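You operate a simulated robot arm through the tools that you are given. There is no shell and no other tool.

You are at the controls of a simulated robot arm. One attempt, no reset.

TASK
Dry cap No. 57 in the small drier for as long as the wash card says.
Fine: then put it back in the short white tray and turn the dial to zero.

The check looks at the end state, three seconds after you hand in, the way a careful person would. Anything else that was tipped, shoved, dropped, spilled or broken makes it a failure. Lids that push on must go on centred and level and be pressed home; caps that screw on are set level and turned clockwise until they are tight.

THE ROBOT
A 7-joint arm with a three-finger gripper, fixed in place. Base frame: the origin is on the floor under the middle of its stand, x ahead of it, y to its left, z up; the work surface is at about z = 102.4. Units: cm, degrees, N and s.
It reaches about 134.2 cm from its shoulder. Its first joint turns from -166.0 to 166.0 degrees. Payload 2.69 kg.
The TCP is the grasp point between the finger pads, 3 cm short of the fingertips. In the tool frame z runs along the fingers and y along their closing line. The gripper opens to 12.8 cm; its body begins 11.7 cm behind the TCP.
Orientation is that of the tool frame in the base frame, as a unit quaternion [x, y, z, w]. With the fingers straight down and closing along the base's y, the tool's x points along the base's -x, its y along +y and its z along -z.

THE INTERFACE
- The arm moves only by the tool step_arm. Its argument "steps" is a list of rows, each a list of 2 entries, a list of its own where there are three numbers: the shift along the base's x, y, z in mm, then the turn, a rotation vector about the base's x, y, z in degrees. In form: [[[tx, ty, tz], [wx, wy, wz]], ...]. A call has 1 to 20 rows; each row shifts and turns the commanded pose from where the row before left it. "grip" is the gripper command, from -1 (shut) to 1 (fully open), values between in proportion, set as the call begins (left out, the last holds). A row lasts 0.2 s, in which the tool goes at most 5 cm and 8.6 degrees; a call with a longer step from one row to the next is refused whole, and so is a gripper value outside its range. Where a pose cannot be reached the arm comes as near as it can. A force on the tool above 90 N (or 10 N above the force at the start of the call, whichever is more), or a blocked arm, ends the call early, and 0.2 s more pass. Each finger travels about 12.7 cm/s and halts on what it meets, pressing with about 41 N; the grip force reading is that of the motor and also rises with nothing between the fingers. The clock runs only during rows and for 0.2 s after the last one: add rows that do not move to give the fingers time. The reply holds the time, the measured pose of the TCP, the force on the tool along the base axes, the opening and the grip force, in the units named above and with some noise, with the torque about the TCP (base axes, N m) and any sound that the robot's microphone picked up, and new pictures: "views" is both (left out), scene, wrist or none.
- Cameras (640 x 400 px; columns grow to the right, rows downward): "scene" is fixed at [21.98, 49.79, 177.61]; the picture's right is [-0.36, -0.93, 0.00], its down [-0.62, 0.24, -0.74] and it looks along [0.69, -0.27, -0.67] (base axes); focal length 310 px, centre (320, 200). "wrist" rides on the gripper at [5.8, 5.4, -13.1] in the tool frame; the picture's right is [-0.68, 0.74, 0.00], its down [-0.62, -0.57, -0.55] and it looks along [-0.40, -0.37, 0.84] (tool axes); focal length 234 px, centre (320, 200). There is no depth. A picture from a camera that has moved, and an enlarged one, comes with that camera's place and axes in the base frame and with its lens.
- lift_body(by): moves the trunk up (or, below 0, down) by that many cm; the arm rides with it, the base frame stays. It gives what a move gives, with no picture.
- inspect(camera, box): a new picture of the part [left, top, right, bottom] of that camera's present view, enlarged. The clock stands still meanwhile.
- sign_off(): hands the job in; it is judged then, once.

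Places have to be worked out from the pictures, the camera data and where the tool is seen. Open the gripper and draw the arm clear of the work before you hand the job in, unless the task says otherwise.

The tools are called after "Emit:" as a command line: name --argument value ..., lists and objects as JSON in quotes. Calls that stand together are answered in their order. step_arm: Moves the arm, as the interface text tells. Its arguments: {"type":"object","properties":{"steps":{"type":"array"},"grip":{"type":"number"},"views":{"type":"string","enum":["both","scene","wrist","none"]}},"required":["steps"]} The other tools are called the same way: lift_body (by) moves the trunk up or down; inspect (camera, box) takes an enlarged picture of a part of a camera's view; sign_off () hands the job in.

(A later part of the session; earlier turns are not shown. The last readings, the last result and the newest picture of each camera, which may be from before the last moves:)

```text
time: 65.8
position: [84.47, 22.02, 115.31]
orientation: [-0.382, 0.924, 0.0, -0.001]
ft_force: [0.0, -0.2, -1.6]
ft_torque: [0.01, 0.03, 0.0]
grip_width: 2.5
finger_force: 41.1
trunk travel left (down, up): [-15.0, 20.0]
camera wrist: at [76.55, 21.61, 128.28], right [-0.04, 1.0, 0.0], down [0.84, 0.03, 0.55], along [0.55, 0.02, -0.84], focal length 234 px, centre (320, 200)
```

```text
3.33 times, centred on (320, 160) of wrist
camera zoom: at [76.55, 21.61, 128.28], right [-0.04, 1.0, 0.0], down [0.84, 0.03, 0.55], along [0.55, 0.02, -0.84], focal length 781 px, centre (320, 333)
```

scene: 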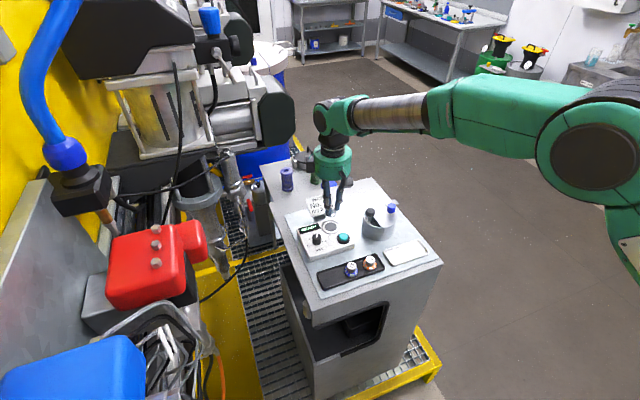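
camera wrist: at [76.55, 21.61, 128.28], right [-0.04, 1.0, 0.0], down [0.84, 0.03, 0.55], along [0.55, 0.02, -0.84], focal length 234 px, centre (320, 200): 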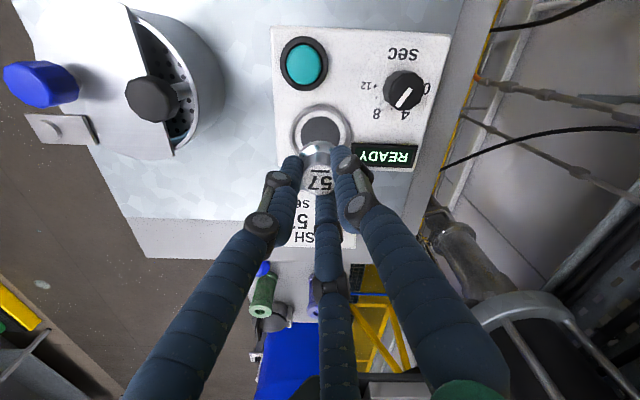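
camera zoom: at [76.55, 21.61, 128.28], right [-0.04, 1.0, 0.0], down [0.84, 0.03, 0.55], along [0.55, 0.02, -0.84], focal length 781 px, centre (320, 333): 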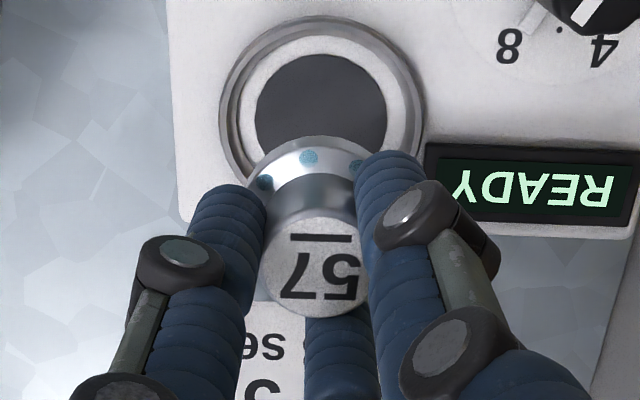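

Comparing cap and ring in both views, the cap must shift about −6 mm in x; y is right. I correct that and lower to about 1.3 cm above the pad for another look.

Emit:
step_arm --steps '[[[-6, 0.3, 0], [0, 0, 0]], [[0, 0, -20], [0, 0, 0]], [[0, 0, -20], [0, 0, 0]], [[0, 0, 0], [0, 0, 0]]]' --views "both"

Emit:
inspect --camera "scene" --box '[305, 205, 355, 245]'

Emit:
inspect --camera "wrist" --box '[260, 100, 380, 220]'

```text
time: 66.8
position: [83.47, 21.99, 111.12]
orientation: [-0.382, 0.924, 0.0, 0.0]
ft_force: [0.4, 0.7, -1.6]
ft_torque: [0.0, 0.0, -0.04]
grip_width: 2.5
finger_force: 41.2
trunk travel left (down, up): [-15.0, 20.0]
camera wrist: at [75.72, 21.66, 124.19], right [-0.04, 1.0, 0.0], down [0.84, 0.03, 0.55], along [0.55, 0.02, -0.84], focal length 234 px, centre (320, 200)
```

scene: 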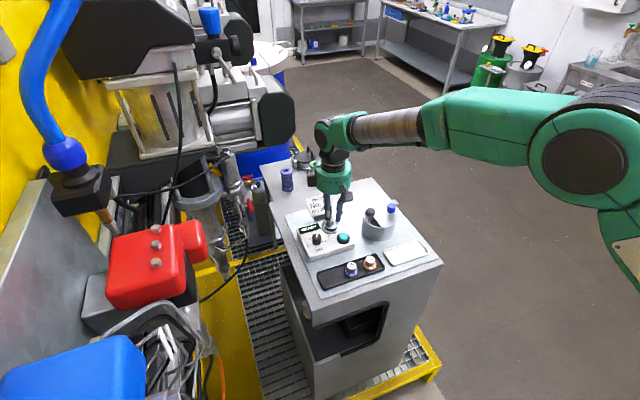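
wrist: 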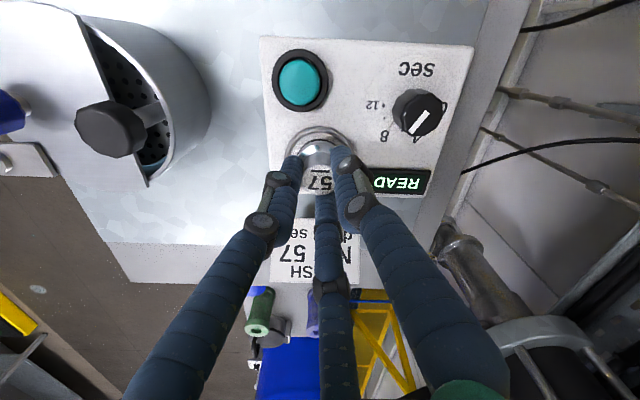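

```text
10.00 times, centred on (330, 225) of scene
camera zoom: at [21.98, 49.79, 177.61], right [-0.36, -0.93, 0.0], down [-0.62, 0.24, -0.74], along [0.69, -0.27, -0.67], focal length 3104 px, centre (220, -50)
```

zoom: 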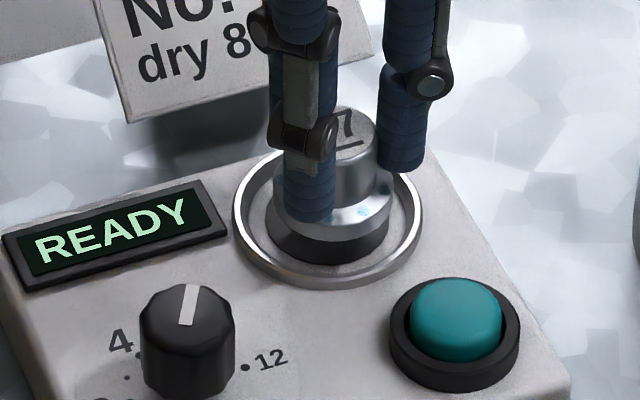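

```text
3.33 times, centred on (320, 160) of wrist
camera zoom: at [75.72, 21.66, 124.19], right [-0.04, 1.0, 0.0], down [0.84, 0.03, 0.55], along [0.55, 0.02, -0.84], focal length 781 px, centre (320, 333)
```

zoom: 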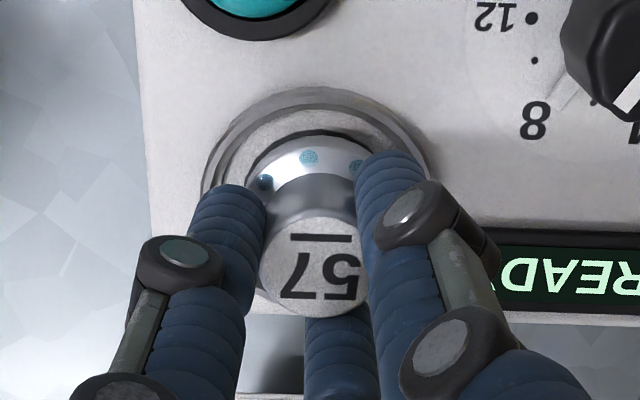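

Both views need a finer comparison before setting down, so I zoom in more.

Emit:
inspect --camera "scene" --box '[318, 212, 348, 236]'

Emit:
inspect --camera "wrist" --box '[285, 115, 355, 165]'

```text
16.00 times, centred on (333, 224) of scene
camera zoom: at [21.98, 49.79, 177.61], right [-0.36, -0.93, 0.0], down [-0.62, 0.24, -0.74], along [0.69, -0.27, -0.67], focal length 4966 px, centre (112, -184)
```

zoom: 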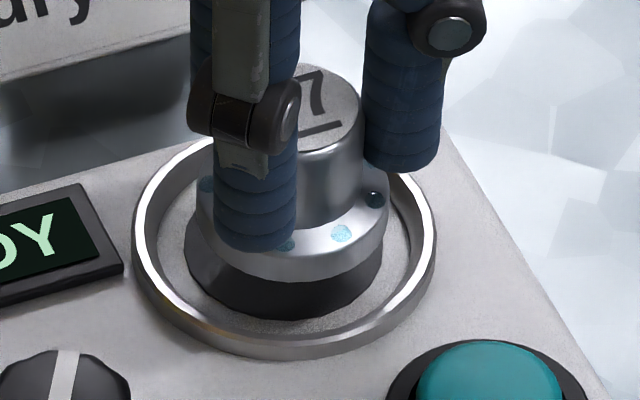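

```text
8.00 times, centred on (320, 140) of wrist
camera zoom: at [75.72, 21.66, 124.19], right [-0.04, 1.0, 0.0], down [0.84, 0.03, 0.55], along [0.55, 0.02, -0.84], focal length 1873 px, centre (320, 680)
```

zoom: 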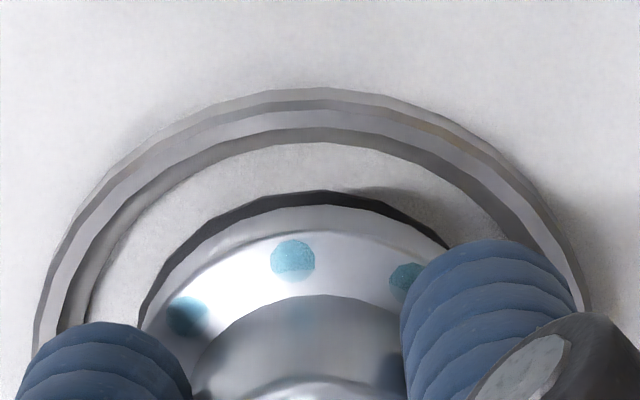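

From both zooms the pad centre is about 4 mm further in +x than the cap. I shift +4.2 mm in x (−0.5 mm y) and lower 8 mm, leaving a small gap.

Emit:
step_arm --steps '[[[4.2, -0.5, 0], [0, 0, 0]], [[0, 0, -8], [0, 0, 0]], [[0, 0, 0], [0, 0, 0]]]' --views "none"

Emit:
inspect --camera "scene" --box '[318, 212, 348, 236]'

Emit:
inspect --camera "wrist" --box '[285, 115, 355, 165]'

```text
time: 67.6
position: [83.91, 21.93, 110.48]
orientation: [-0.383, 0.924, 0.0, 0.0]
ft_force: [-0.5, -0.3, -1.2]
ft_torque: [0.01, 0.02, 0.01]
grip_width: 2.49
finger_force: 40.7
trunk travel left (down, up): [-15.0, 20.0]
```

```text
16.00 times, centred on (333, 224) of scene
camera zoom: at [21.98, 49.79, 177.61], right [-0.36, -0.93, 0.0], down [-0.62, 0.24, -0.74], along [0.69, -0.27, -0.67], focal length 4966 px, centre (112, -184)
```

zoom: 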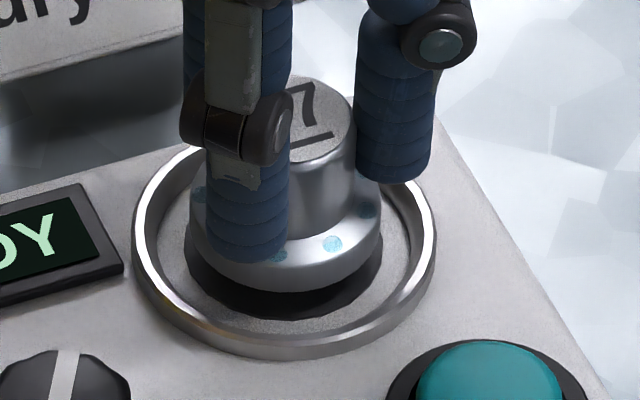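

```text
8.00 times, centred on (320, 140) of wrist
camera zoom: at [76.11, 21.65, 123.51], right [-0.04, 1.0, 0.0], down [0.84, 0.03, 0.55], along [0.55, 0.02, -0.84], focal length 1873 px, centre (320, 680)
```

zoom: 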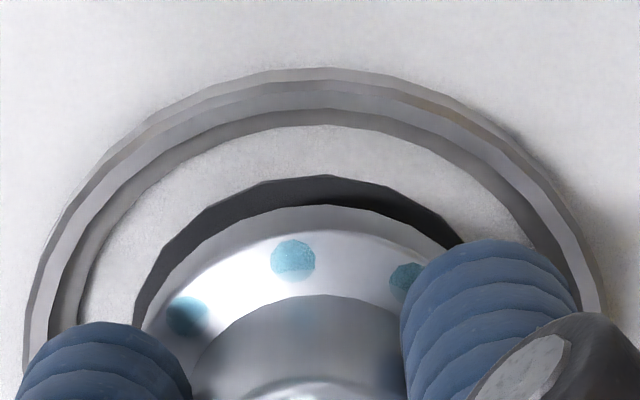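

Now nicely centred over the pad. I lower in 2 mm steps, watching for contact.

Emit:
step_arm --steps '[[[0, 0, -2], [0, 0, 0]], [[0, 0, -2], [0, 0, 0]], [[0, 0, 0], [0, 0, 0]]]' --views "none"

Emit:
inspect --camera "scene" --box '[318, 212, 348, 236]'

```text
time: 68.4
position: [83.92, 21.99, 110.0]
orientation: [-0.383, 0.924, 0.0, 0.0]
ft_force: [0.9, -0.2, -0.8]
ft_torque: [-0.02, 0.01, 0.02]
grip_width: 2.49
finger_force: 40.7
trunk travel left (down, up): [-15.0, 20.0]
```

```text
16.00 times, centred on (333, 224) of scene
camera zoom: at [21.98, 49.79, 177.61], right [-0.36, -0.93, 0.0], down [-0.62, 0.24, -0.74], along [0.69, -0.27, -0.67], focal length 4966 px, centre (112, -184)
```

zoom: 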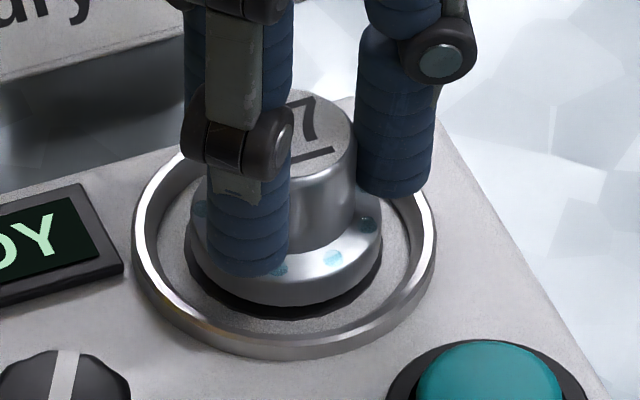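

About 3 mm still to go. I continue in 1 mm steps.

Emit:
step_arm --steps '[[[0, 0, -1], [0, 0, 0]], [[0, 0, -1], [0, 0, 0]], [[0, 0, 0], [0, 0, 0]]]' --views "none"

Emit:
step_arm --steps '[[[0, 0, -1], [0, 0, 0]], [[0, 0, 0], [0, 0, 0]]]' --views "none"

Emit:
inspect --camera "scene" --box '[318, 212, 348, 236]'

```text
time: 69.2
position: [83.9, 21.89, 109.82]
orientation: [-0.382, 0.924, 0.0, 0.0]
ft_force: [-0.5, 0.7, -0.7]
ft_torque: [0.04, -0.01, 0.0]
grip_width: 2.48
finger_force: 41.1
trunk travel left (down, up): [-15.0, 20.0]
```

```text
time: 69.8
position: [84.01, 22.02, 109.79]
orientation: [-0.382, 0.924, 0.0, 0.0]
ft_force: [-0.2, -0.1, -1.0]
ft_torque: [-0.04, 0.01, 0.03]
grip_width: 2.5
finger_force: 40.8
trunk travel left (down, up): [-15.0, 20.0]
```

```text
16.00 times, centred on (333, 224) of scene
camera zoom: at [21.98, 49.79, 177.61], right [-0.36, -0.93, 0.0], down [-0.62, 0.24, -0.74], along [0.69, -0.27, -0.67], focal length 4966 px, centre (112, -184)
```

zoom: 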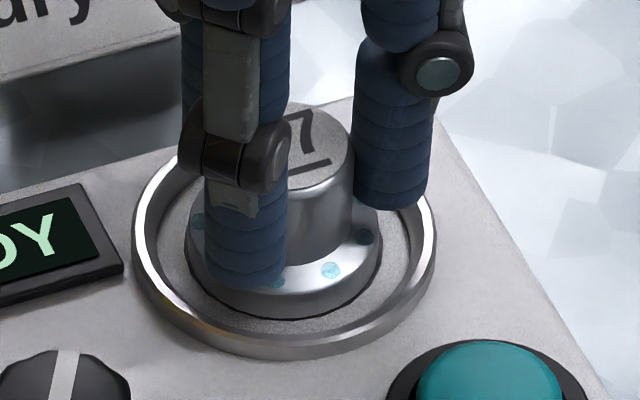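

Nearly touching. Two more 1 mm steps, checking force each time.

Emit:
step_arm --steps '[[[0, 0, -1], [0, 0, 0]], [[0, 0, 0], [0, 0, 0]]]' --views "none"

Emit:
step_arm --steps '[[[0, 0, -1], [0, 0, 0]], [[0, 0, 0], [0, 0, 0]]]' --views "none"

Emit:
inspect --camera "scene" --box '[318, 212, 348, 236]'

```text
time: 70.4
position: [83.98, 22.16, 109.68]
orientation: [-0.382, 0.924, 0.0, 0.001]
ft_force: [1.7, -1.4, 4.9]
ft_torque: [-0.03, 0.01, -0.02]
grip_width: 2.47
finger_force: 40.1
trunk travel left (down, up): [-15.0, 20.0]
```

```text
time: 71.0
position: [84.0, 22.07, 109.82]
orientation: [-0.382, 0.924, -0.001, 0.001]
ft_force: [1.8, 0.6, 12.9]
ft_torque: [-0.04, 0.03, 0.02]
grip_width: 2.48
finger_force: 40.5
trunk travel left (down, up): [-15.0, 20.0]
```

```text
16.00 times, centred on (333, 224) of scene
camera zoom: at [21.98, 49.79, 177.61], right [-0.36, -0.93, 0.0], down [-0.62, 0.24, -0.74], along [0.69, -0.27, -0.67], focal length 4966 px, centre (112, -184)
```

zoom: 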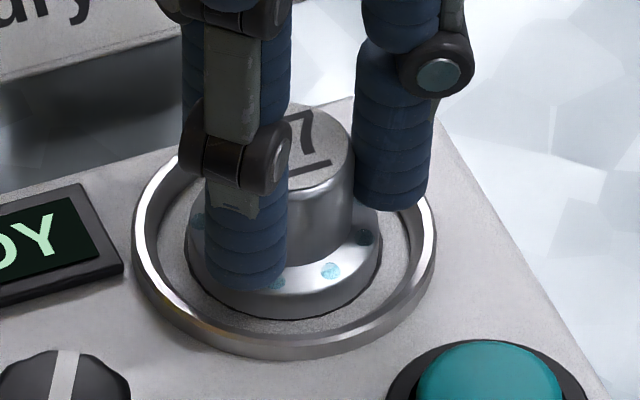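

Contact: +13 N, the cap sits on the pad. I ease up 1.5 mm, open the fingers and rise straight up.

Emit:
step_arm --steps '[[[0, 0, 1.5], [0, 0, 0]], [[0, 0, 0], [0, 0, 0]]]' --grip -0.7 --views "none"

Emit:
step_arm --steps '[[[0, 0, 0], [0, 0, 0]], [[0, 0, 0], [0, 0, 0]], [[0, 0, 0], [0, 0, 0]], [[0, 0, 20], [0, 0, 0]], [[0, 0, 30], [0, 0, 0]], [[0, 0, 40], [0, 0, 0]], [[0, 0, 30], [0, 0, 0]], [[0, 0, 0], [0, 0, 0]]]' --grip -0.3 --views "both"

Emit:
inspect --camera "scene" --box '[295, 205, 365, 255]'

Emit:
inspect --camera "wrist" --box '[270, 80, 400, 180]'

```text
time: 71.6
position: [83.81, 22.04, 109.86]
orientation: [-0.382, 0.924, 0.0, 0.0]
ft_force: [2.6, -2.3, 7.3]
ft_torque: [-0.11, -0.1, 0.0]
grip_width: 2.49
finger_force: 41.1
trunk travel left (down, up): [-15.0, 20.0]
```

```text
time: 73.4
position: [84.36, 21.99, 121.59]
orientation: [-0.382, 0.924, 0.001, 0.0]
ft_force: [-0.5, 0.9, 0.3]
ft_torque: [0.03, -0.02, -0.01]
grip_width: 4.48
finger_force: 0.1
trunk travel left (down, up): [-15.0, 20.0]
camera wrist: at [76.32, 21.57, 134.66], right [-0.04, 1.0, 0.0], down [0.84, 0.03, 0.55], along [0.55, 0.02, -0.84], focal length 234 px, centre (320, 200)
```

scene: 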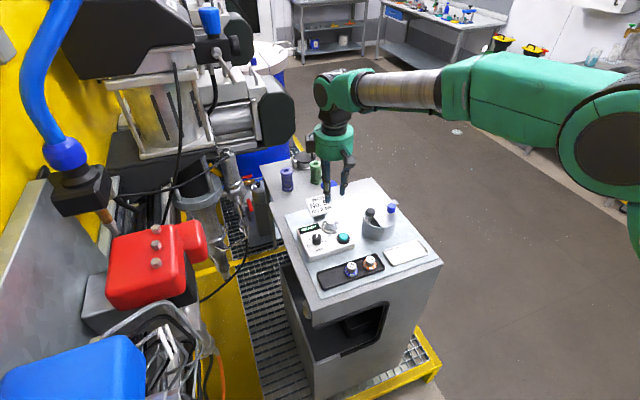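
wrist: 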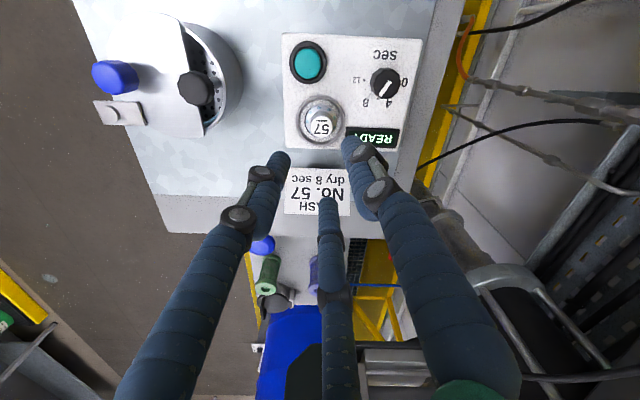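

```text
8.00 times, centred on (330, 230) of scene
camera zoom: at [21.98, 49.79, 177.61], right [-0.36, -0.93, 0.0], down [-0.62, 0.24, -0.74], along [0.69, -0.27, -0.67], focal length 2483 px, centre (240, -40)
```

zoom: 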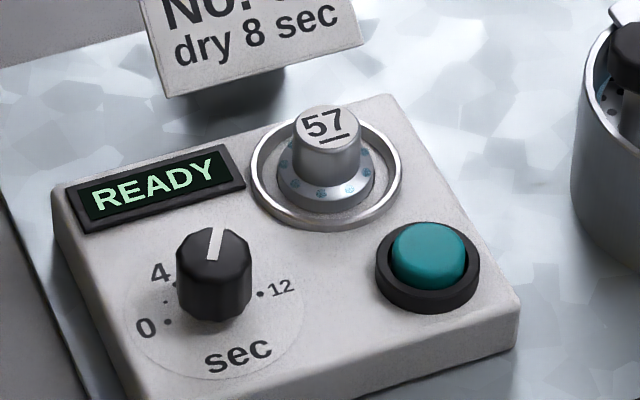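

```text
4.00 times, centred on (335, 130) of wrist
camera zoom: at [76.32, 21.57, 134.66], right [-0.04, 1.0, 0.0], down [0.84, 0.03, 0.55], along [0.55, 0.02, -0.84], focal length 937 px, centre (260, 480)
```

zoom: 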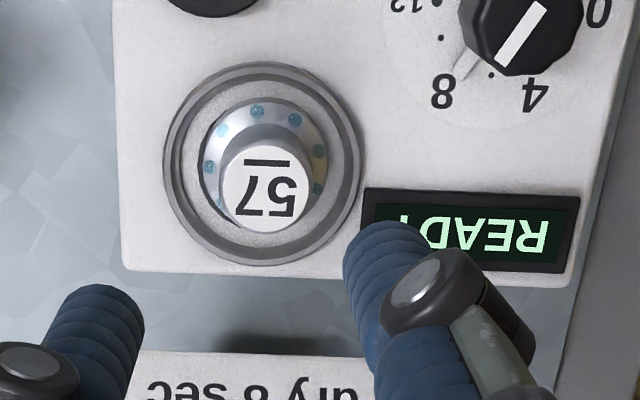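

Cap 57 sits centred on the drier pad with its drops still visible. Next the teal button (about (77.4, 20.55, top z≈107)): I move over it with the fingers closed as a pusher.

Emit:
step_arm --steps '[[[-32, -7, 0], [0, 0, 0]], [[-33, -8, 0], [0, 0, 0]], [[0, 0, 0], [0, 0, 0]], [[0, 0, -35], [0, 0, 0]], [[0, 0, -35], [0, 0, 0]], [[0, 0, 0], [0, 0, 0]], [[0, 0, 0], [0, 0, 0]]]' --grip -1 --views "both"

Emit:
inspect --camera "scene" --box '[305, 205, 375, 255]'

Emit:
inspect --camera "wrist" --box '[260, 100, 380, 200]'

```text
time: 75.0
position: [77.5, 20.43, 114.71]
orientation: [-0.382, 0.924, 0.0, 0.0]
ft_force: [0.3, -0.3, -0.4]
ft_torque: [0.0, 0.0, 0.0]
grip_width: 0.2
finger_force: 31.0
trunk travel left (down, up): [-15.0, 20.0]
camera wrist: at [69.55, 20.06, 127.73], right [-0.04, 1.0, 0.0], down [0.84, 0.03, 0.55], along [0.55, 0.02, -0.84], focal length 234 px, centre (320, 200)
```

scene: 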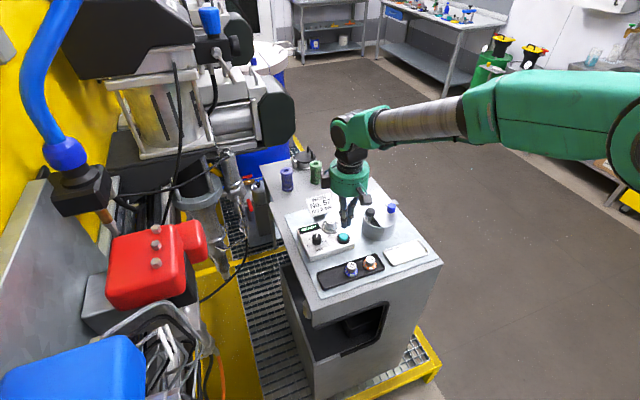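
wrist: 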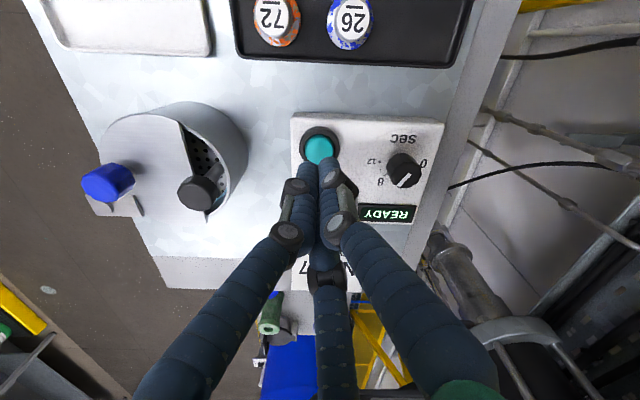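

```text
8.00 times, centred on (340, 230) of scene
camera zoom: at [21.98, 49.79, 177.61], right [-0.36, -0.93, 0.0], down [-0.62, 0.24, -0.74], along [0.69, -0.27, -0.67], focal length 2483 px, centre (160, -40)
```

zoom: 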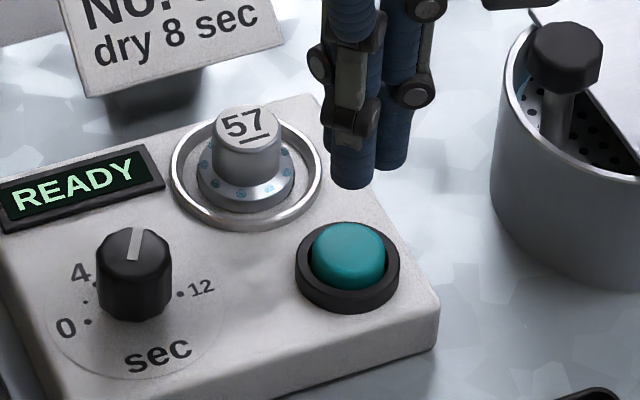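

```text
4.00 times, centred on (320, 150) of wrist
camera zoom: at [69.55, 20.06, 127.73], right [-0.04, 1.0, 0.0], down [0.84, 0.03, 0.55], along [0.55, 0.02, -0.84], focal length 937 px, centre (320, 400)
```

zoom: 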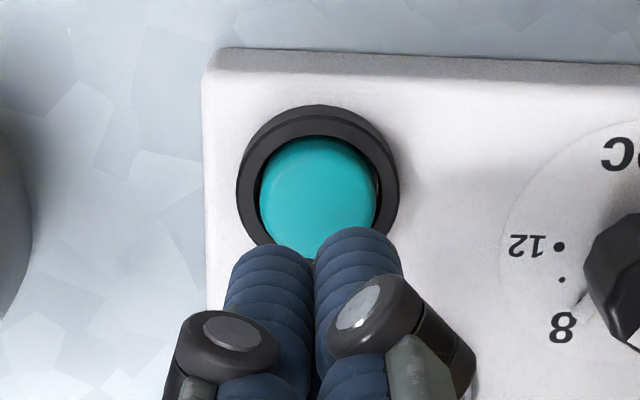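

The button is centred below the pusher (77.47, 20.55). I come down to just above it, then feel for it.

Emit:
step_arm --steps '[[[0.5, 0, -20], [0, 0, 0]], [[0, 0, -15], [0, 0, 0]], [[0, 0, -6], [0, 0, 0]], [[0, 0, 0], [0, 0, 0]]]' --views "none"

Emit:
inspect --camera "scene" --box '[305, 205, 375, 255]'

Emit:
inspect --camera "wrist" --box '[260, 100, 380, 200]'

```text
time: 76.0
position: [77.52, 20.44, 110.55]
orientation: [-0.382, 0.924, 0.0, 0.0]
ft_force: [0.3, -0.3, 0.0]
ft_torque: [0.01, 0.0, -0.01]
grip_width: 0.21
finger_force: 31.5
trunk travel left (down, up): [-15.0, 20.0]
```

```text
8.00 times, centred on (340, 230) of scene
camera zoom: at [21.98, 49.79, 177.61], right [-0.36, -0.93, 0.0], down [-0.62, 0.24, -0.74], along [0.69, -0.27, -0.67], focal length 2483 px, centre (160, -40)
```

zoom: 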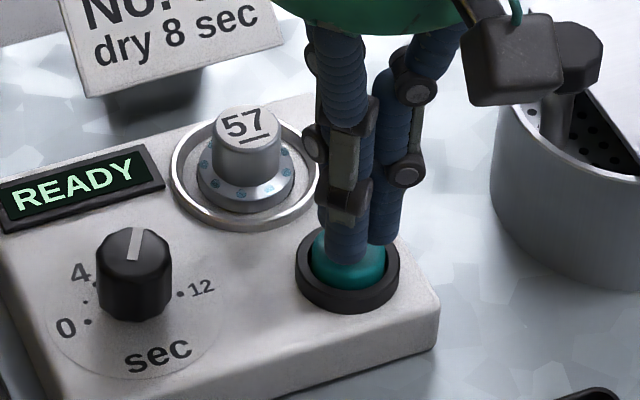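

```text
4.00 times, centred on (320, 150) of wrist
camera zoom: at [69.65, 20.05, 123.57], right [-0.04, 1.0, 0.0], down [0.84, 0.03, 0.55], along [0.55, 0.02, -0.84], focal length 937 px, centre (320, 400)
```

zoom: 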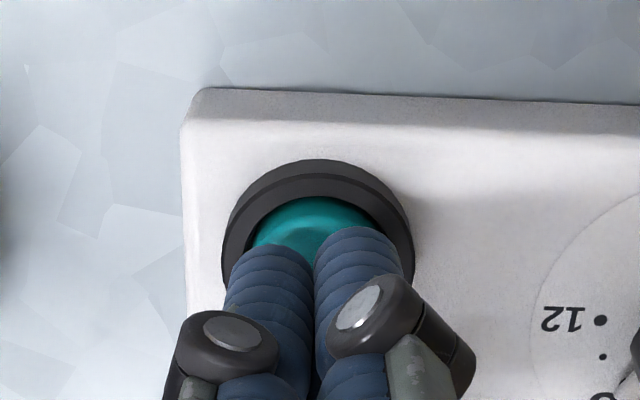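

Fingertips hover just above the button. I press down in small steps and watch force, sound and display.

Emit:
step_arm --steps '[[[0, 0, -2], [0, 0, 0]], [[0, 0, -2], [0, 0, 0]], [[0, 0, 0], [0, 0, 0]]]' --views "none"

Emit:
step_arm --steps '[[[0, 0, -2], [0, 0, 0]], [[0, 0, 0], [0, 0, 0]]]' --views "none"

```text
time: 76.8
position: [77.7, 20.33, 110.18]
orientation: [-0.381, 0.925, 0.0, 0.0]
ft_force: [-0.6, 0.1, 0.5]
ft_torque: [-0.01, 0.0, 0.01]
grip_width: 0.22
finger_force: 31.3
trunk travel left (down, up): [-15.0, 20.0]
```

```text
time: 77.4
position: [77.62, 20.49, 110.13]
orientation: [-0.381, 0.924, 0.0, 0.0]
ft_force: [0.0, -0.2, 0.0]
ft_torque: [0.0, -0.01, 0.02]
grip_width: 0.23
finger_force: 31.8
trunk travel left (down, up): [-15.0, 20.0]
```

No contact yet (commanded TCP z ≈ 110.1). I continue in 2 mm steps.

Emit:
step_arm --steps '[[[0, 0, -2], [0, 0, 0]], [[0, 0, 0], [0, 0, 0]]]' --views "none"

Emit:
step_arm --steps '[[[0, 0, -2], [0, 0, 0]], [[0, 0, 0], [0, 0, 0]]]' --views "none"

Emit:
inspect --camera "scene" --box '[305, 205, 375, 255]'

```text
time: 78.0
position: [77.79, 20.55, 109.8]
orientation: [-0.382, 0.924, 0.0, 0.0]
ft_force: [0.5, -0.5, -0.1]
ft_torque: [0.0, -0.01, -0.02]
grip_width: 0.18
finger_force: 30.9
trunk travel left (down, up): [-15.0, 20.0]
```

```text
time: 78.6
position: [77.6, 20.53, 109.69]
orientation: [-0.382, 0.924, 0.0, 0.0]
ft_force: [-1.3, -0.8, 0.5]
ft_torque: [0.01, -0.04, 0.0]
grip_width: 0.21
finger_force: 31.3
trunk travel left (down, up): [-15.0, 20.0]
```

```text
8.00 times, centred on (340, 230) of scene
camera zoom: at [21.98, 49.79, 177.61], right [-0.36, -0.93, 0.0], down [-0.62, 0.24, -0.74], along [0.69, -0.27, -0.67], focal length 2483 px, centre (160, -40)
```

zoom: 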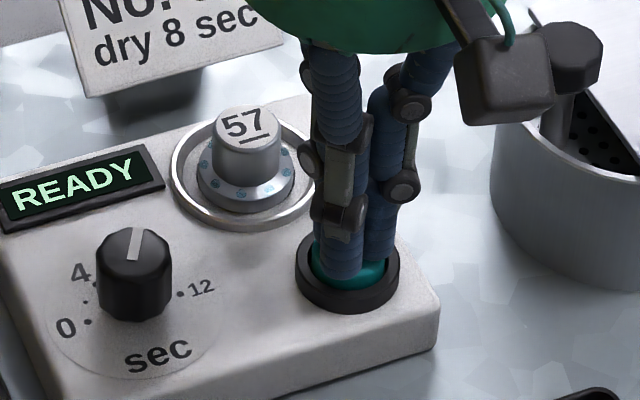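

Still free. I keep going down 2 mm at a time.

Emit:
step_arm --steps '[[[0, 0, -2], [0, 0, 0]], [[0, 0, 0], [0, 0, 0]]]' --views "none"

Emit:
step_arm --steps '[[[0, 0, -1.5], [0, 0, 0]], [[0, 0, 0], [0, 0, 0]]]' --views "none"

```text
time: 79.2
position: [77.63, 20.51, 109.55]
orientation: [-0.382, 0.924, -0.001, 0.0]
ft_force: [0.6, 0.4, -0.6]
ft_torque: [0.0, 0.04, 0.02]
grip_width: 0.2
finger_force: 31.4
trunk travel left (down, up): [-15.0, 20.0]
```

```text
time: 79.8
position: [77.58, 20.51, 109.4]
orientation: [-0.383, 0.924, 0.0, 0.0]
ft_force: [0.4, -0.3, 1.6]
ft_torque: [0.03, -0.02, 0.0]
grip_width: 0.2
finger_force: 31.5
trunk travel left (down, up): [-15.0, 20.0]
```

First touch (1.6 N) at tip z≈106.4. I press on in 1 mm steps.

Emit:
step_arm --steps '[[[0, 0, -1], [0, 0, 0]], [[0, 0, 0], [0, 0, 0]]]' --views "none"

Emit:
step_arm --steps '[[[0, 0, -1], [0, 0, 0]], [[0, 0, 0], [0, 0, 0]]]' --views "none"

Emit:
inspect --camera "scene" --box '[305, 205, 375, 255]'

```text
time: 80.4
position: [77.56, 20.44, 109.44]
orientation: [-0.382, 0.924, 0.0, 0.0]
ft_force: [0.1, 0.4, 1.6]
ft_torque: [0.03, 0.01, 0.01]
grip_width: 0.23
finger_force: 31.5
trunk travel left (down, up): [-15.0, 20.0]
```

```text
time: 81.0
position: [77.56, 20.56, 109.19]
orientation: [-0.382, 0.924, 0.0, 0.0]
ft_force: [0.7, 0.6, 2.0]
ft_torque: [0.01, -0.02, 0.02]
grip_width: 0.22
finger_force: 30.8
trunk travel left (down, up): [-15.0, 20.0]
```

```text
8.00 times, centred on (340, 230) of scene
camera zoom: at [21.98, 49.79, 177.61], right [-0.36, -0.93, 0.0], down [-0.62, 0.24, -0.74], along [0.69, -0.27, -0.67], focal length 2483 px, centre (160, -40)
```

zoom: 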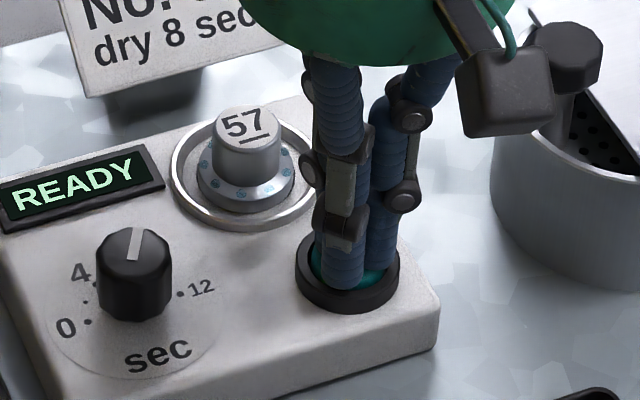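

The button yields softly like a spring (2 N) but the display still reads READY; I press further.

Emit:
step_arm --steps '[[[0, 0, -1], [0, 0, 0]], [[0, 0, 0], [0, 0, 0]]]' --views "none"

Emit:
step_arm --steps '[[[0, 0, -1], [0, 0, 0]], [[0, 0, 0], [0, 0, 0]]]' --views "none"

Emit:
inspect --camera "scene" --box '[305, 205, 375, 255]'

```text
time: 81.6
position: [77.43, 20.54, 109.09]
orientation: [-0.382, 0.924, 0.001, 0.0]
ft_force: [0.0, -1.7, 1.7]
ft_torque: [-0.05, -0.05, 0.0]
grip_width: 0.2
finger_force: 31.2
trunk travel left (down, up): [-15.0, 20.0]
heard: click
```

```text
time: 82.2
position: [77.6, 20.45, 109.03]
orientation: [-0.383, 0.924, 0.0, 0.0]
ft_force: [0.3, -0.2, 3.2]
ft_torque: [-0.04, -0.04, -0.01]
grip_width: 0.2
finger_force: 31.3
trunk travel left (down, up): [-15.0, 20.0]
```

```text
8.00 times, centred on (340, 230) of scene
camera zoom: at [21.98, 49.79, 177.61], right [-0.36, -0.93, 0.0], down [-0.62, 0.24, -0.74], along [0.69, -0.27, -0.67], focal length 2483 px, centre (160, -40)
```

zoom: 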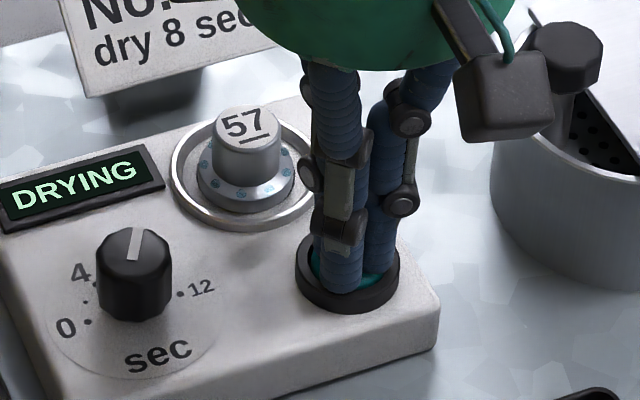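

A click and the display says DRYING — started. I lift off the button and wait above while it runs.

Emit:
step_arm --steps '[[[0, 0, 10], [0, 0, 0]], [[0, 0, 30], [0, 0, 0]], [[0, 0, 40], [0, 0, 0]], [[0, 0, 45], [0, 0, 0]], [[0, 0, 0], [0, 0, 0]], [[0, 0, 0], [0, 0, 0]], [[0, 0, 0], [0, 0, 0]]]' --grip -0.3 --views "scene"

Emit:
inspect --camera "scene" --box '[295, 205, 365, 255]'

```text
time: 83.8
position: [77.6, 20.59, 121.3]
orientation: [-0.381, 0.925, 0.001, -0.001]
ft_force: [-0.2, 0.4, 0.1]
ft_torque: [-0.02, 0.01, 0.0]
grip_width: 4.5
finger_force: 0.1
trunk travel left (down, up): [-15.0, 20.0]
```

scene: 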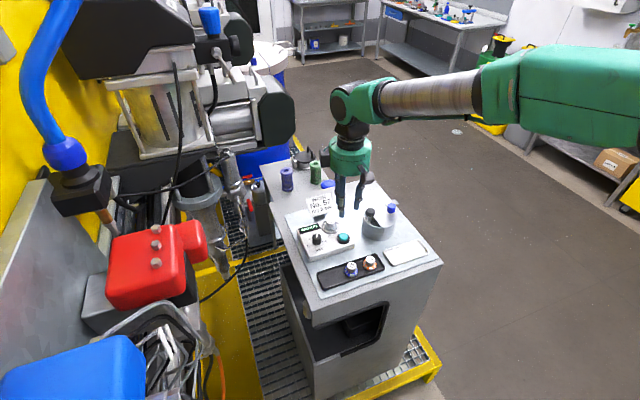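

```text
8.00 times, centred on (330, 230) of scene
camera zoom: at [21.98, 49.79, 177.61], right [-0.36, -0.93, 0.0], down [-0.62, 0.24, -0.74], along [0.69, -0.27, -0.67], focal length 2483 px, centre (240, -40)
```

zoom: 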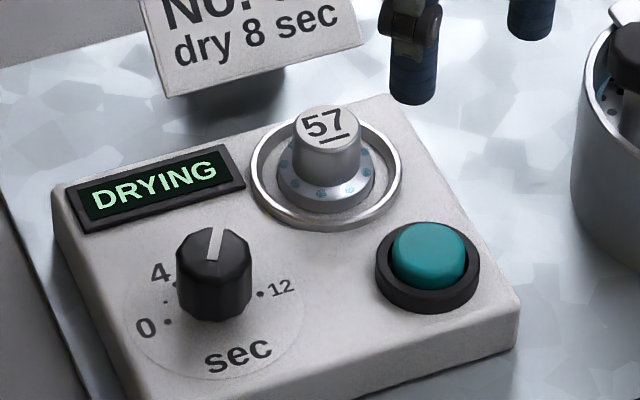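

DRYING is under way. I wait about 4 s without moving.

Emit:
step_arm --steps '[[[0, 0, 0], [0, 0, 0]], [[0, 0, 0], [0, 0, 0]], [[0, 0, 0], [0, 0, 0]], [[0, 0, 0], [0, 0, 0]], [[0, 0, 0], [0, 0, 0]], [[0, 0, 0], [0, 0, 0]], [[0, 0, 0], [0, 0, 0]], [[0, 0, 0], [0, 0, 0]], [[0, 0, 0], [0, 0, 0]], [[0, 0, 0], [0, 0, 0]], [[0, 0, 0], [0, 0, 0]], [[0, 0, 0], [0, 0, 0]], [[0, 0, 0], [0, 0, 0]], [[0, 0, 0], [0, 0, 0]], [[0, 0, 0], [0, 0, 0]], [[0, 0, 0], [0, 0, 0]], [[0, 0, 0], [0, 0, 0]], [[0, 0, 0], [0, 0, 0]], [[0, 0, 0], [0, 0, 0]], [[0, 0, 0], [0, 0, 0]]]' --views "none"

Emit:
inspect --camera "scene" --box '[295, 205, 365, 255]'

Emit:
step_arm --steps '[[[0, 0, 0], [0, 0, 0]], [[0, 0, 0], [0, 0, 0]], [[0, 0, 0], [0, 0, 0]], [[0, 0, 0], [0, 0, 0]], [[0, 0, 0], [0, 0, 0]], [[0, 0, 0], [0, 0, 0]], [[0, 0, 0], [0, 0, 0]], [[0, 0, 0], [0, 0, 0]]]' --views "none"

Emit:
inspect --camera "scene" --box '[295, 205, 365, 255]'

```text
time: 88.0
position: [77.69, 20.61, 121.27]
orientation: [-0.382, 0.924, 0.0, 0.0]
ft_force: [0.3, -1.0, 0.6]
ft_torque: [-0.02, 0.02, 0.0]
grip_width: 4.49
finger_force: 0.1
trunk travel left (down, up): [-15.0, 20.0]
```

```text
8.00 times, centred on (330, 230) of scene
camera zoom: at [21.98, 49.79, 177.61], right [-0.36, -0.93, 0.0], down [-0.62, 0.24, -0.74], along [0.69, -0.27, -0.67], focal length 2483 px, centre (240, -40)
```

zoom: 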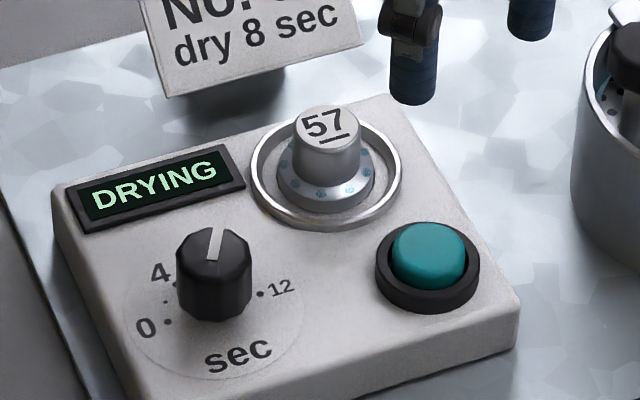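

```text
time: 89.8
position: [77.68, 20.55, 121.14]
orientation: [-0.382, 0.924, 0.0, 0.0]
ft_force: [0.0, 0.8, 0.0]
ft_torque: [0.02, 0.01, -0.01]
grip_width: 4.46
finger_force: 0.1
trunk travel left (down, up): [-15.0, 20.0]
```

```text
8.00 times, centred on (330, 230) of scene
camera zoom: at [21.98, 49.79, 177.61], right [-0.36, -0.93, 0.0], down [-0.62, 0.24, -0.74], along [0.69, -0.27, -0.67], focal length 2483 px, centre (240, -40)
```

zoom: 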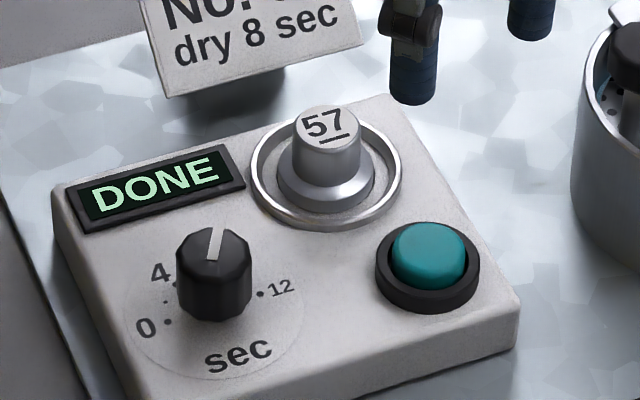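

DONE, and the drops have vanished: the cap is dry. I go back over the pad and down around the cap.

Emit:
step_arm --steps '[[[32, 7.5, 0], [0, 0, 0]], [[32.5, 7.5, 0], [0, 0, 0]], [[0, 0, 0], [0, 0, 0]], [[0, 0, -35], [0, 0, 0]], [[0, 0, -35], [0, 0, 0]], [[0, 0, -20], [0, 0, 0]], [[0, 0, 0], [0, 0, 0]]]' --grip -0.3 --views "none"

Emit:
inspect --camera "wrist" --box '[260, 100, 380, 220]'

Emit:
inspect --camera "scene" --box '[305, 205, 355, 245]'

```text
time: 91.4
position: [84.01, 22.22, 112.36]
orientation: [-0.382, 0.924, 0.0, 0.0]
ft_force: [-0.3, 0.0, -0.3]
ft_torque: [0.01, -0.02, 0.02]
grip_width: 4.47
finger_force: 0.1
trunk travel left (down, up): [-15.0, 20.0]
```

```text
3.33 times, centred on (320, 160) of wrist
camera zoom: at [76.07, 21.86, 125.41], right [-0.04, 1.0, 0.0], down [0.84, 0.03, 0.55], along [0.55, 0.02, -0.84], focal length 781 px, centre (320, 333)
```

zoom: 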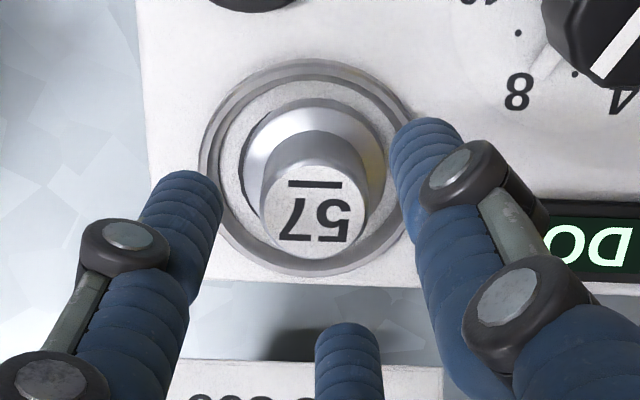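

```text
10.00 times, centred on (330, 225) of scene
camera zoom: at [21.98, 49.79, 177.61], right [-0.36, -0.93, 0.0], down [-0.62, 0.24, -0.74], along [0.69, -0.27, -0.67], focal length 3104 px, centre (220, -50)
```

zoom: 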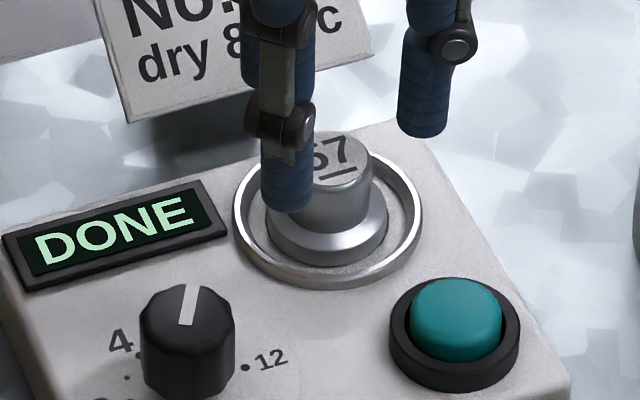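

Aligned. I lower the last 2.5 cm to the same grip height as before and close on the cap.

Emit:
step_arm --steps '[[[0, 0, -15], [0, 0, 0]], [[0, 0, -10], [0, 0, 0]], [[0, 0, 0], [0, 0, 0]]]' --grip -0.3 --views "none"

Emit:
step_arm --steps '[[[0, 0, 0], [0, 0, 0]], [[0, 0, 0], [0, 0, 0]], [[0, 0, 0], [0, 0, 0]]]' --grip -0.6 --views "none"

Emit:
step_arm --steps '[[[0, 0, 0], [0, 0, 0]], [[0, 0, 0], [0, 0, 0]], [[0, 0, 0], [0, 0, 0]], [[0, 0, 0], [0, 0, 0]]]' --grip -0.8 --views "wrist"

Emit:
inspect --camera "scene" --box '[305, 205, 355, 245]'

```text
time: 92.2
position: [83.96, 22.25, 109.94]
orientation: [-0.383, 0.924, 0.001, 0.001]
ft_force: [-0.5, 0.8, 0.2]
ft_torque: [0.0, -0.03, -0.03]
grip_width: 4.47
finger_force: 0.2
trunk travel left (down, up): [-15.0, 20.0]
```

```text
time: 93.0
position: [83.87, 22.13, 109.92]
orientation: [-0.381, 0.924, 0.0, 0.0]
ft_force: [0.5, -0.2, -0.2]
ft_torque: [0.02, 0.0, 0.01]
grip_width: 2.63
finger_force: 0.3
trunk travel left (down, up): [-15.0, 20.0]
```

```text
time: 94.0
position: [83.94, 22.23, 109.85]
orientation: [-0.382, 0.924, 0.001, 0.0]
ft_force: [-0.3, -0.3, -0.6]
ft_torque: [0.0, 0.0, -0.03]
grip_width: 2.51
finger_force: 41.0
trunk travel left (down, up): [-15.0, 20.0]
camera wrist: at [76.06, 21.81, 122.93], right [-0.04, 1.0, 0.0], down [0.84, 0.03, 0.55], along [0.55, 0.02, -0.84], focal length 234 px, centre (320, 200)
```

wrist: 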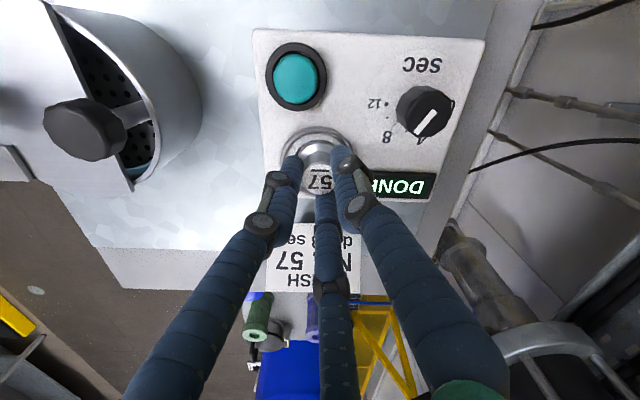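

```text
10.00 times, centred on (330, 225) of scene
camera zoom: at [21.98, 49.79, 177.61], right [-0.36, -0.93, 0.0], down [-0.62, 0.24, -0.74], along [0.69, -0.27, -0.67], focal length 3104 px, centre (220, -50)
```

zoom: 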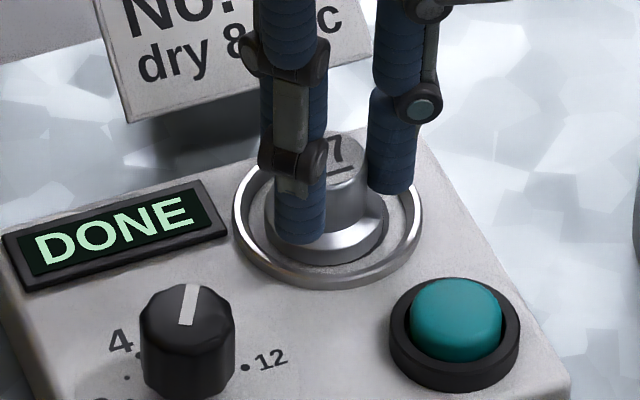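

Gripped. I lift straight up and carry the cap back above the short white tray, to its original spot.

Emit:
step_arm --steps '[[[0, 0, 5], [0, 0, 0]], [[0, 0, 15], [0, 0, 0]], [[0, 0, 30], [0, 0, 0]], [[0, 0, 35], [0, 0, 0]], [[0, 0, 25], [0, 0, 0]], [[-27.2, -25.1, 0], [0, 0, 0]], [[-27.2, -25.1, 0], [0, 0, 0]], [[-27.2, -25.1, 0], [0, 0, 0]], [[-27.2, -25.1, 0], [0, 0, 0]], [[-27.2, -25.2, 0], [0, 0, 0]], [[-27.2, -25.2, 0], [0, 0, 0]], [[0, 0, 0], [0, 0, 0]], [[0, 0, -35], [0, 0, 0]], [[0, 0, -35], [0, 0, 0]], [[0, 0, -20], [0, 0, 0]], [[0, 0, -10], [0, 0, 0]], [[0, 0, 0], [0, 0, 0]]]' --views "both"

Emit:
inspect --camera "scene" --box '[370, 225, 440, 275]'

Emit:
inspect --camera "wrist" --box '[240, 100, 380, 220]'

```text
time: 97.6
position: [67.41, 6.88, 111.06]
orientation: [-0.382, 0.924, -0.001, 0.0]
ft_force: [1.0, 0.1, -1.8]
ft_torque: [-0.01, -0.01, -0.01]
grip_width: 2.52
finger_force: 41.1
trunk travel left (down, up): [-15.0, 20.0]
camera wrist: at [59.55, 6.53, 123.89], right [-0.04, 1.0, 0.0], down [0.84, 0.03, 0.55], along [0.55, 0.02, -0.84], focal length 234 px, centre (320, 200)
```

scene: 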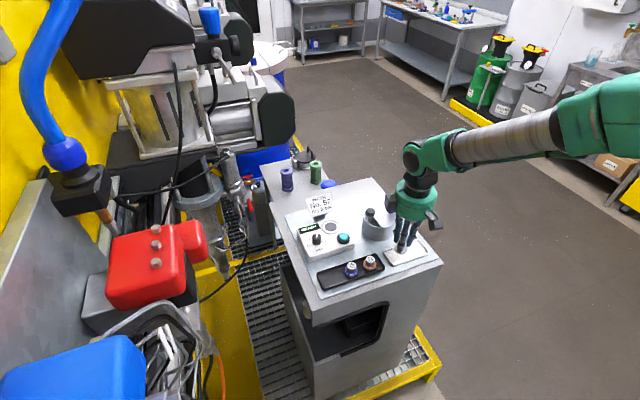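
wrist: 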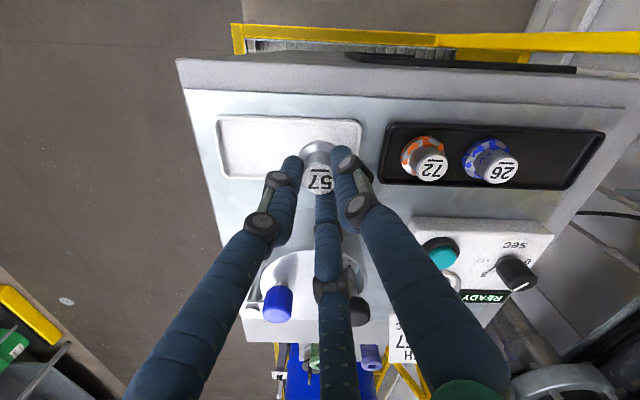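

```text
8.00 times, centred on (405, 250) of scene
camera zoom: at [21.98, 49.79, 177.61], right [-0.36, -0.93, 0.0], down [-0.62, 0.24, -0.74], along [0.69, -0.27, -0.67], focal length 2483 px, centre (-360, -200)
```

zoom: 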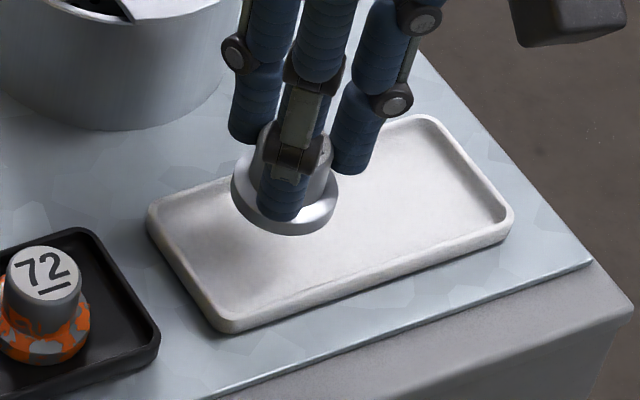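

```text
3.33 times, centred on (310, 160) of wrist
camera zoom: at [59.55, 6.53, 123.89], right [-0.04, 1.0, 0.0], down [0.84, 0.03, 0.55], along [0.55, 0.02, -0.84], focal length 781 px, centre (353, 333)
```

zoom: 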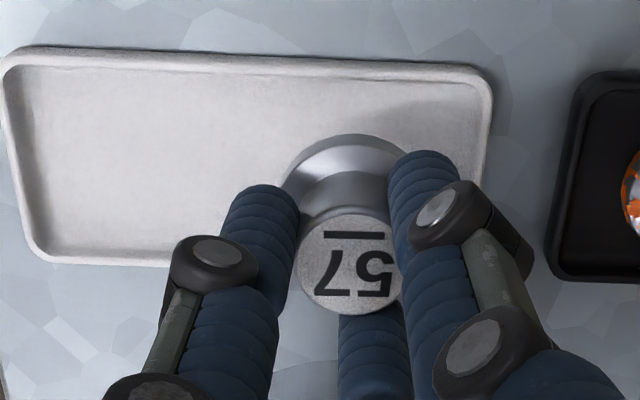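

The tray is centred at about x 67.7 and the display went back to READY. I nudge 1 mm and lower the cap into the tray, slowing before contact.

Emit:
step_arm --steps '[[[1, 0, -10], [0, 0, 0]], [[0, 0, -10], [0, 0, 0]], [[0, 0, -8], [0, 0, 0]], [[0, 0, 0], [0, 0, 0]]]' --views "none"

Emit:
inspect --camera "scene" --box '[370, 225, 440, 275]'

Emit:
step_arm --steps '[[[0, 0, -2], [0, 0, 0]], [[0, 0, -1], [0, 0, 0]], [[0, 0, 0], [0, 0, 0]]]' --views "none"

```text
time: 98.6
position: [67.69, 6.85, 108.07]
orientation: [-0.382, 0.924, 0.0, 0.0]
ft_force: [-0.2, 0.1, -1.1]
ft_torque: [0.02, 0.01, 0.01]
grip_width: 2.48
finger_force: 40.9
trunk travel left (down, up): [-15.0, 20.0]
```

```text
8.00 times, centred on (405, 250) of scene
camera zoom: at [21.98, 49.79, 177.61], right [-0.36, -0.93, 0.0], down [-0.62, 0.24, -0.74], along [0.69, -0.27, -0.67], focal length 2483 px, centre (-360, -200)
```

zoom: 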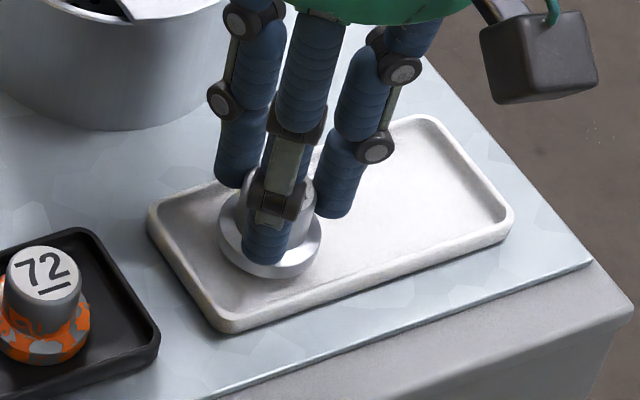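

```text
time: 99.4
position: [67.79, 6.93, 107.7]
orientation: [-0.383, 0.924, 0.0, 0.0]
ft_force: [-0.9, -0.2, -0.9]
ft_torque: [-0.02, 0.03, 0.01]
grip_width: 2.5
finger_force: 40.3
trunk travel left (down, up): [-15.0, 20.0]
```

The cap is inside the tray, still 1–3 mm above its floor. I continue by 1 mm until contact.

Emit:
step_arm --steps '[[[0, 0, -1], [0, 0, 0]], [[0, 0, 0], [0, 0, 0]]]' --views "none"

Emit:
step_arm --steps '[[[0, 0, -1], [0, 0, 0]], [[0, 0, 0], [0, 0, 0]]]' --views "none"

Emit:
step_arm --steps '[[[0, 0, -1], [0, 0, 0]], [[0, 0, 0], [0, 0, 0]]]' --views "none"

Emit:
inspect --camera "scene" --box '[370, 225, 440, 275]'

```text
time: 100.0
position: [67.84, 6.92, 107.8]
orientation: [-0.382, 0.924, 0.0, 0.0]
ft_force: [-0.9, 0.1, -1.5]
ft_torque: [0.0, -0.02, 0.01]
grip_width: 2.49
finger_force: 40.8
trunk travel left (down, up): [-15.0, 20.0]
```

```text
time: 100.6
position: [67.67, 6.95, 107.71]
orientation: [-0.382, 0.924, 0.0, 0.0]
ft_force: [-0.2, 0.0, -1.2]
ft_torque: [-0.01, 0.01, 0.0]
grip_width: 2.47
finger_force: 40.9
trunk travel left (down, up): [-15.0, 20.0]
```

```text
time: 101.2
position: [67.69, 6.92, 107.59]
orientation: [-0.382, 0.924, 0.0, 0.001]
ft_force: [0.1, -0.4, -0.5]
ft_torque: [-0.01, 0.01, 0.03]
grip_width: 2.52
finger_force: 40.8
trunk travel left (down, up): [-15.0, 20.0]
```

```text
8.00 times, centred on (405, 250) of scene
camera zoom: at [21.98, 49.79, 177.61], right [-0.36, -0.93, 0.0], down [-0.62, 0.24, -0.74], along [0.69, -0.27, -0.67], focal length 2483 px, centre (-360, -200)
```

zoom: 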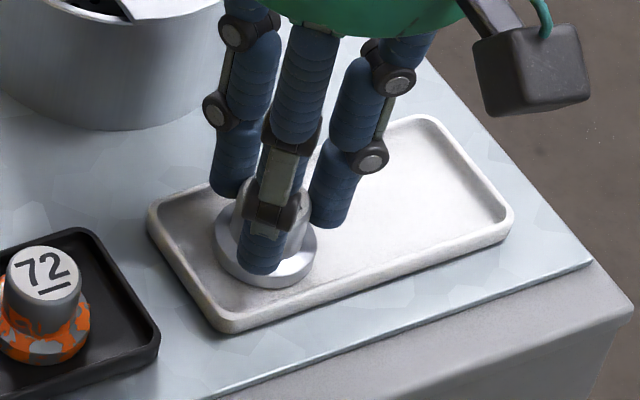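

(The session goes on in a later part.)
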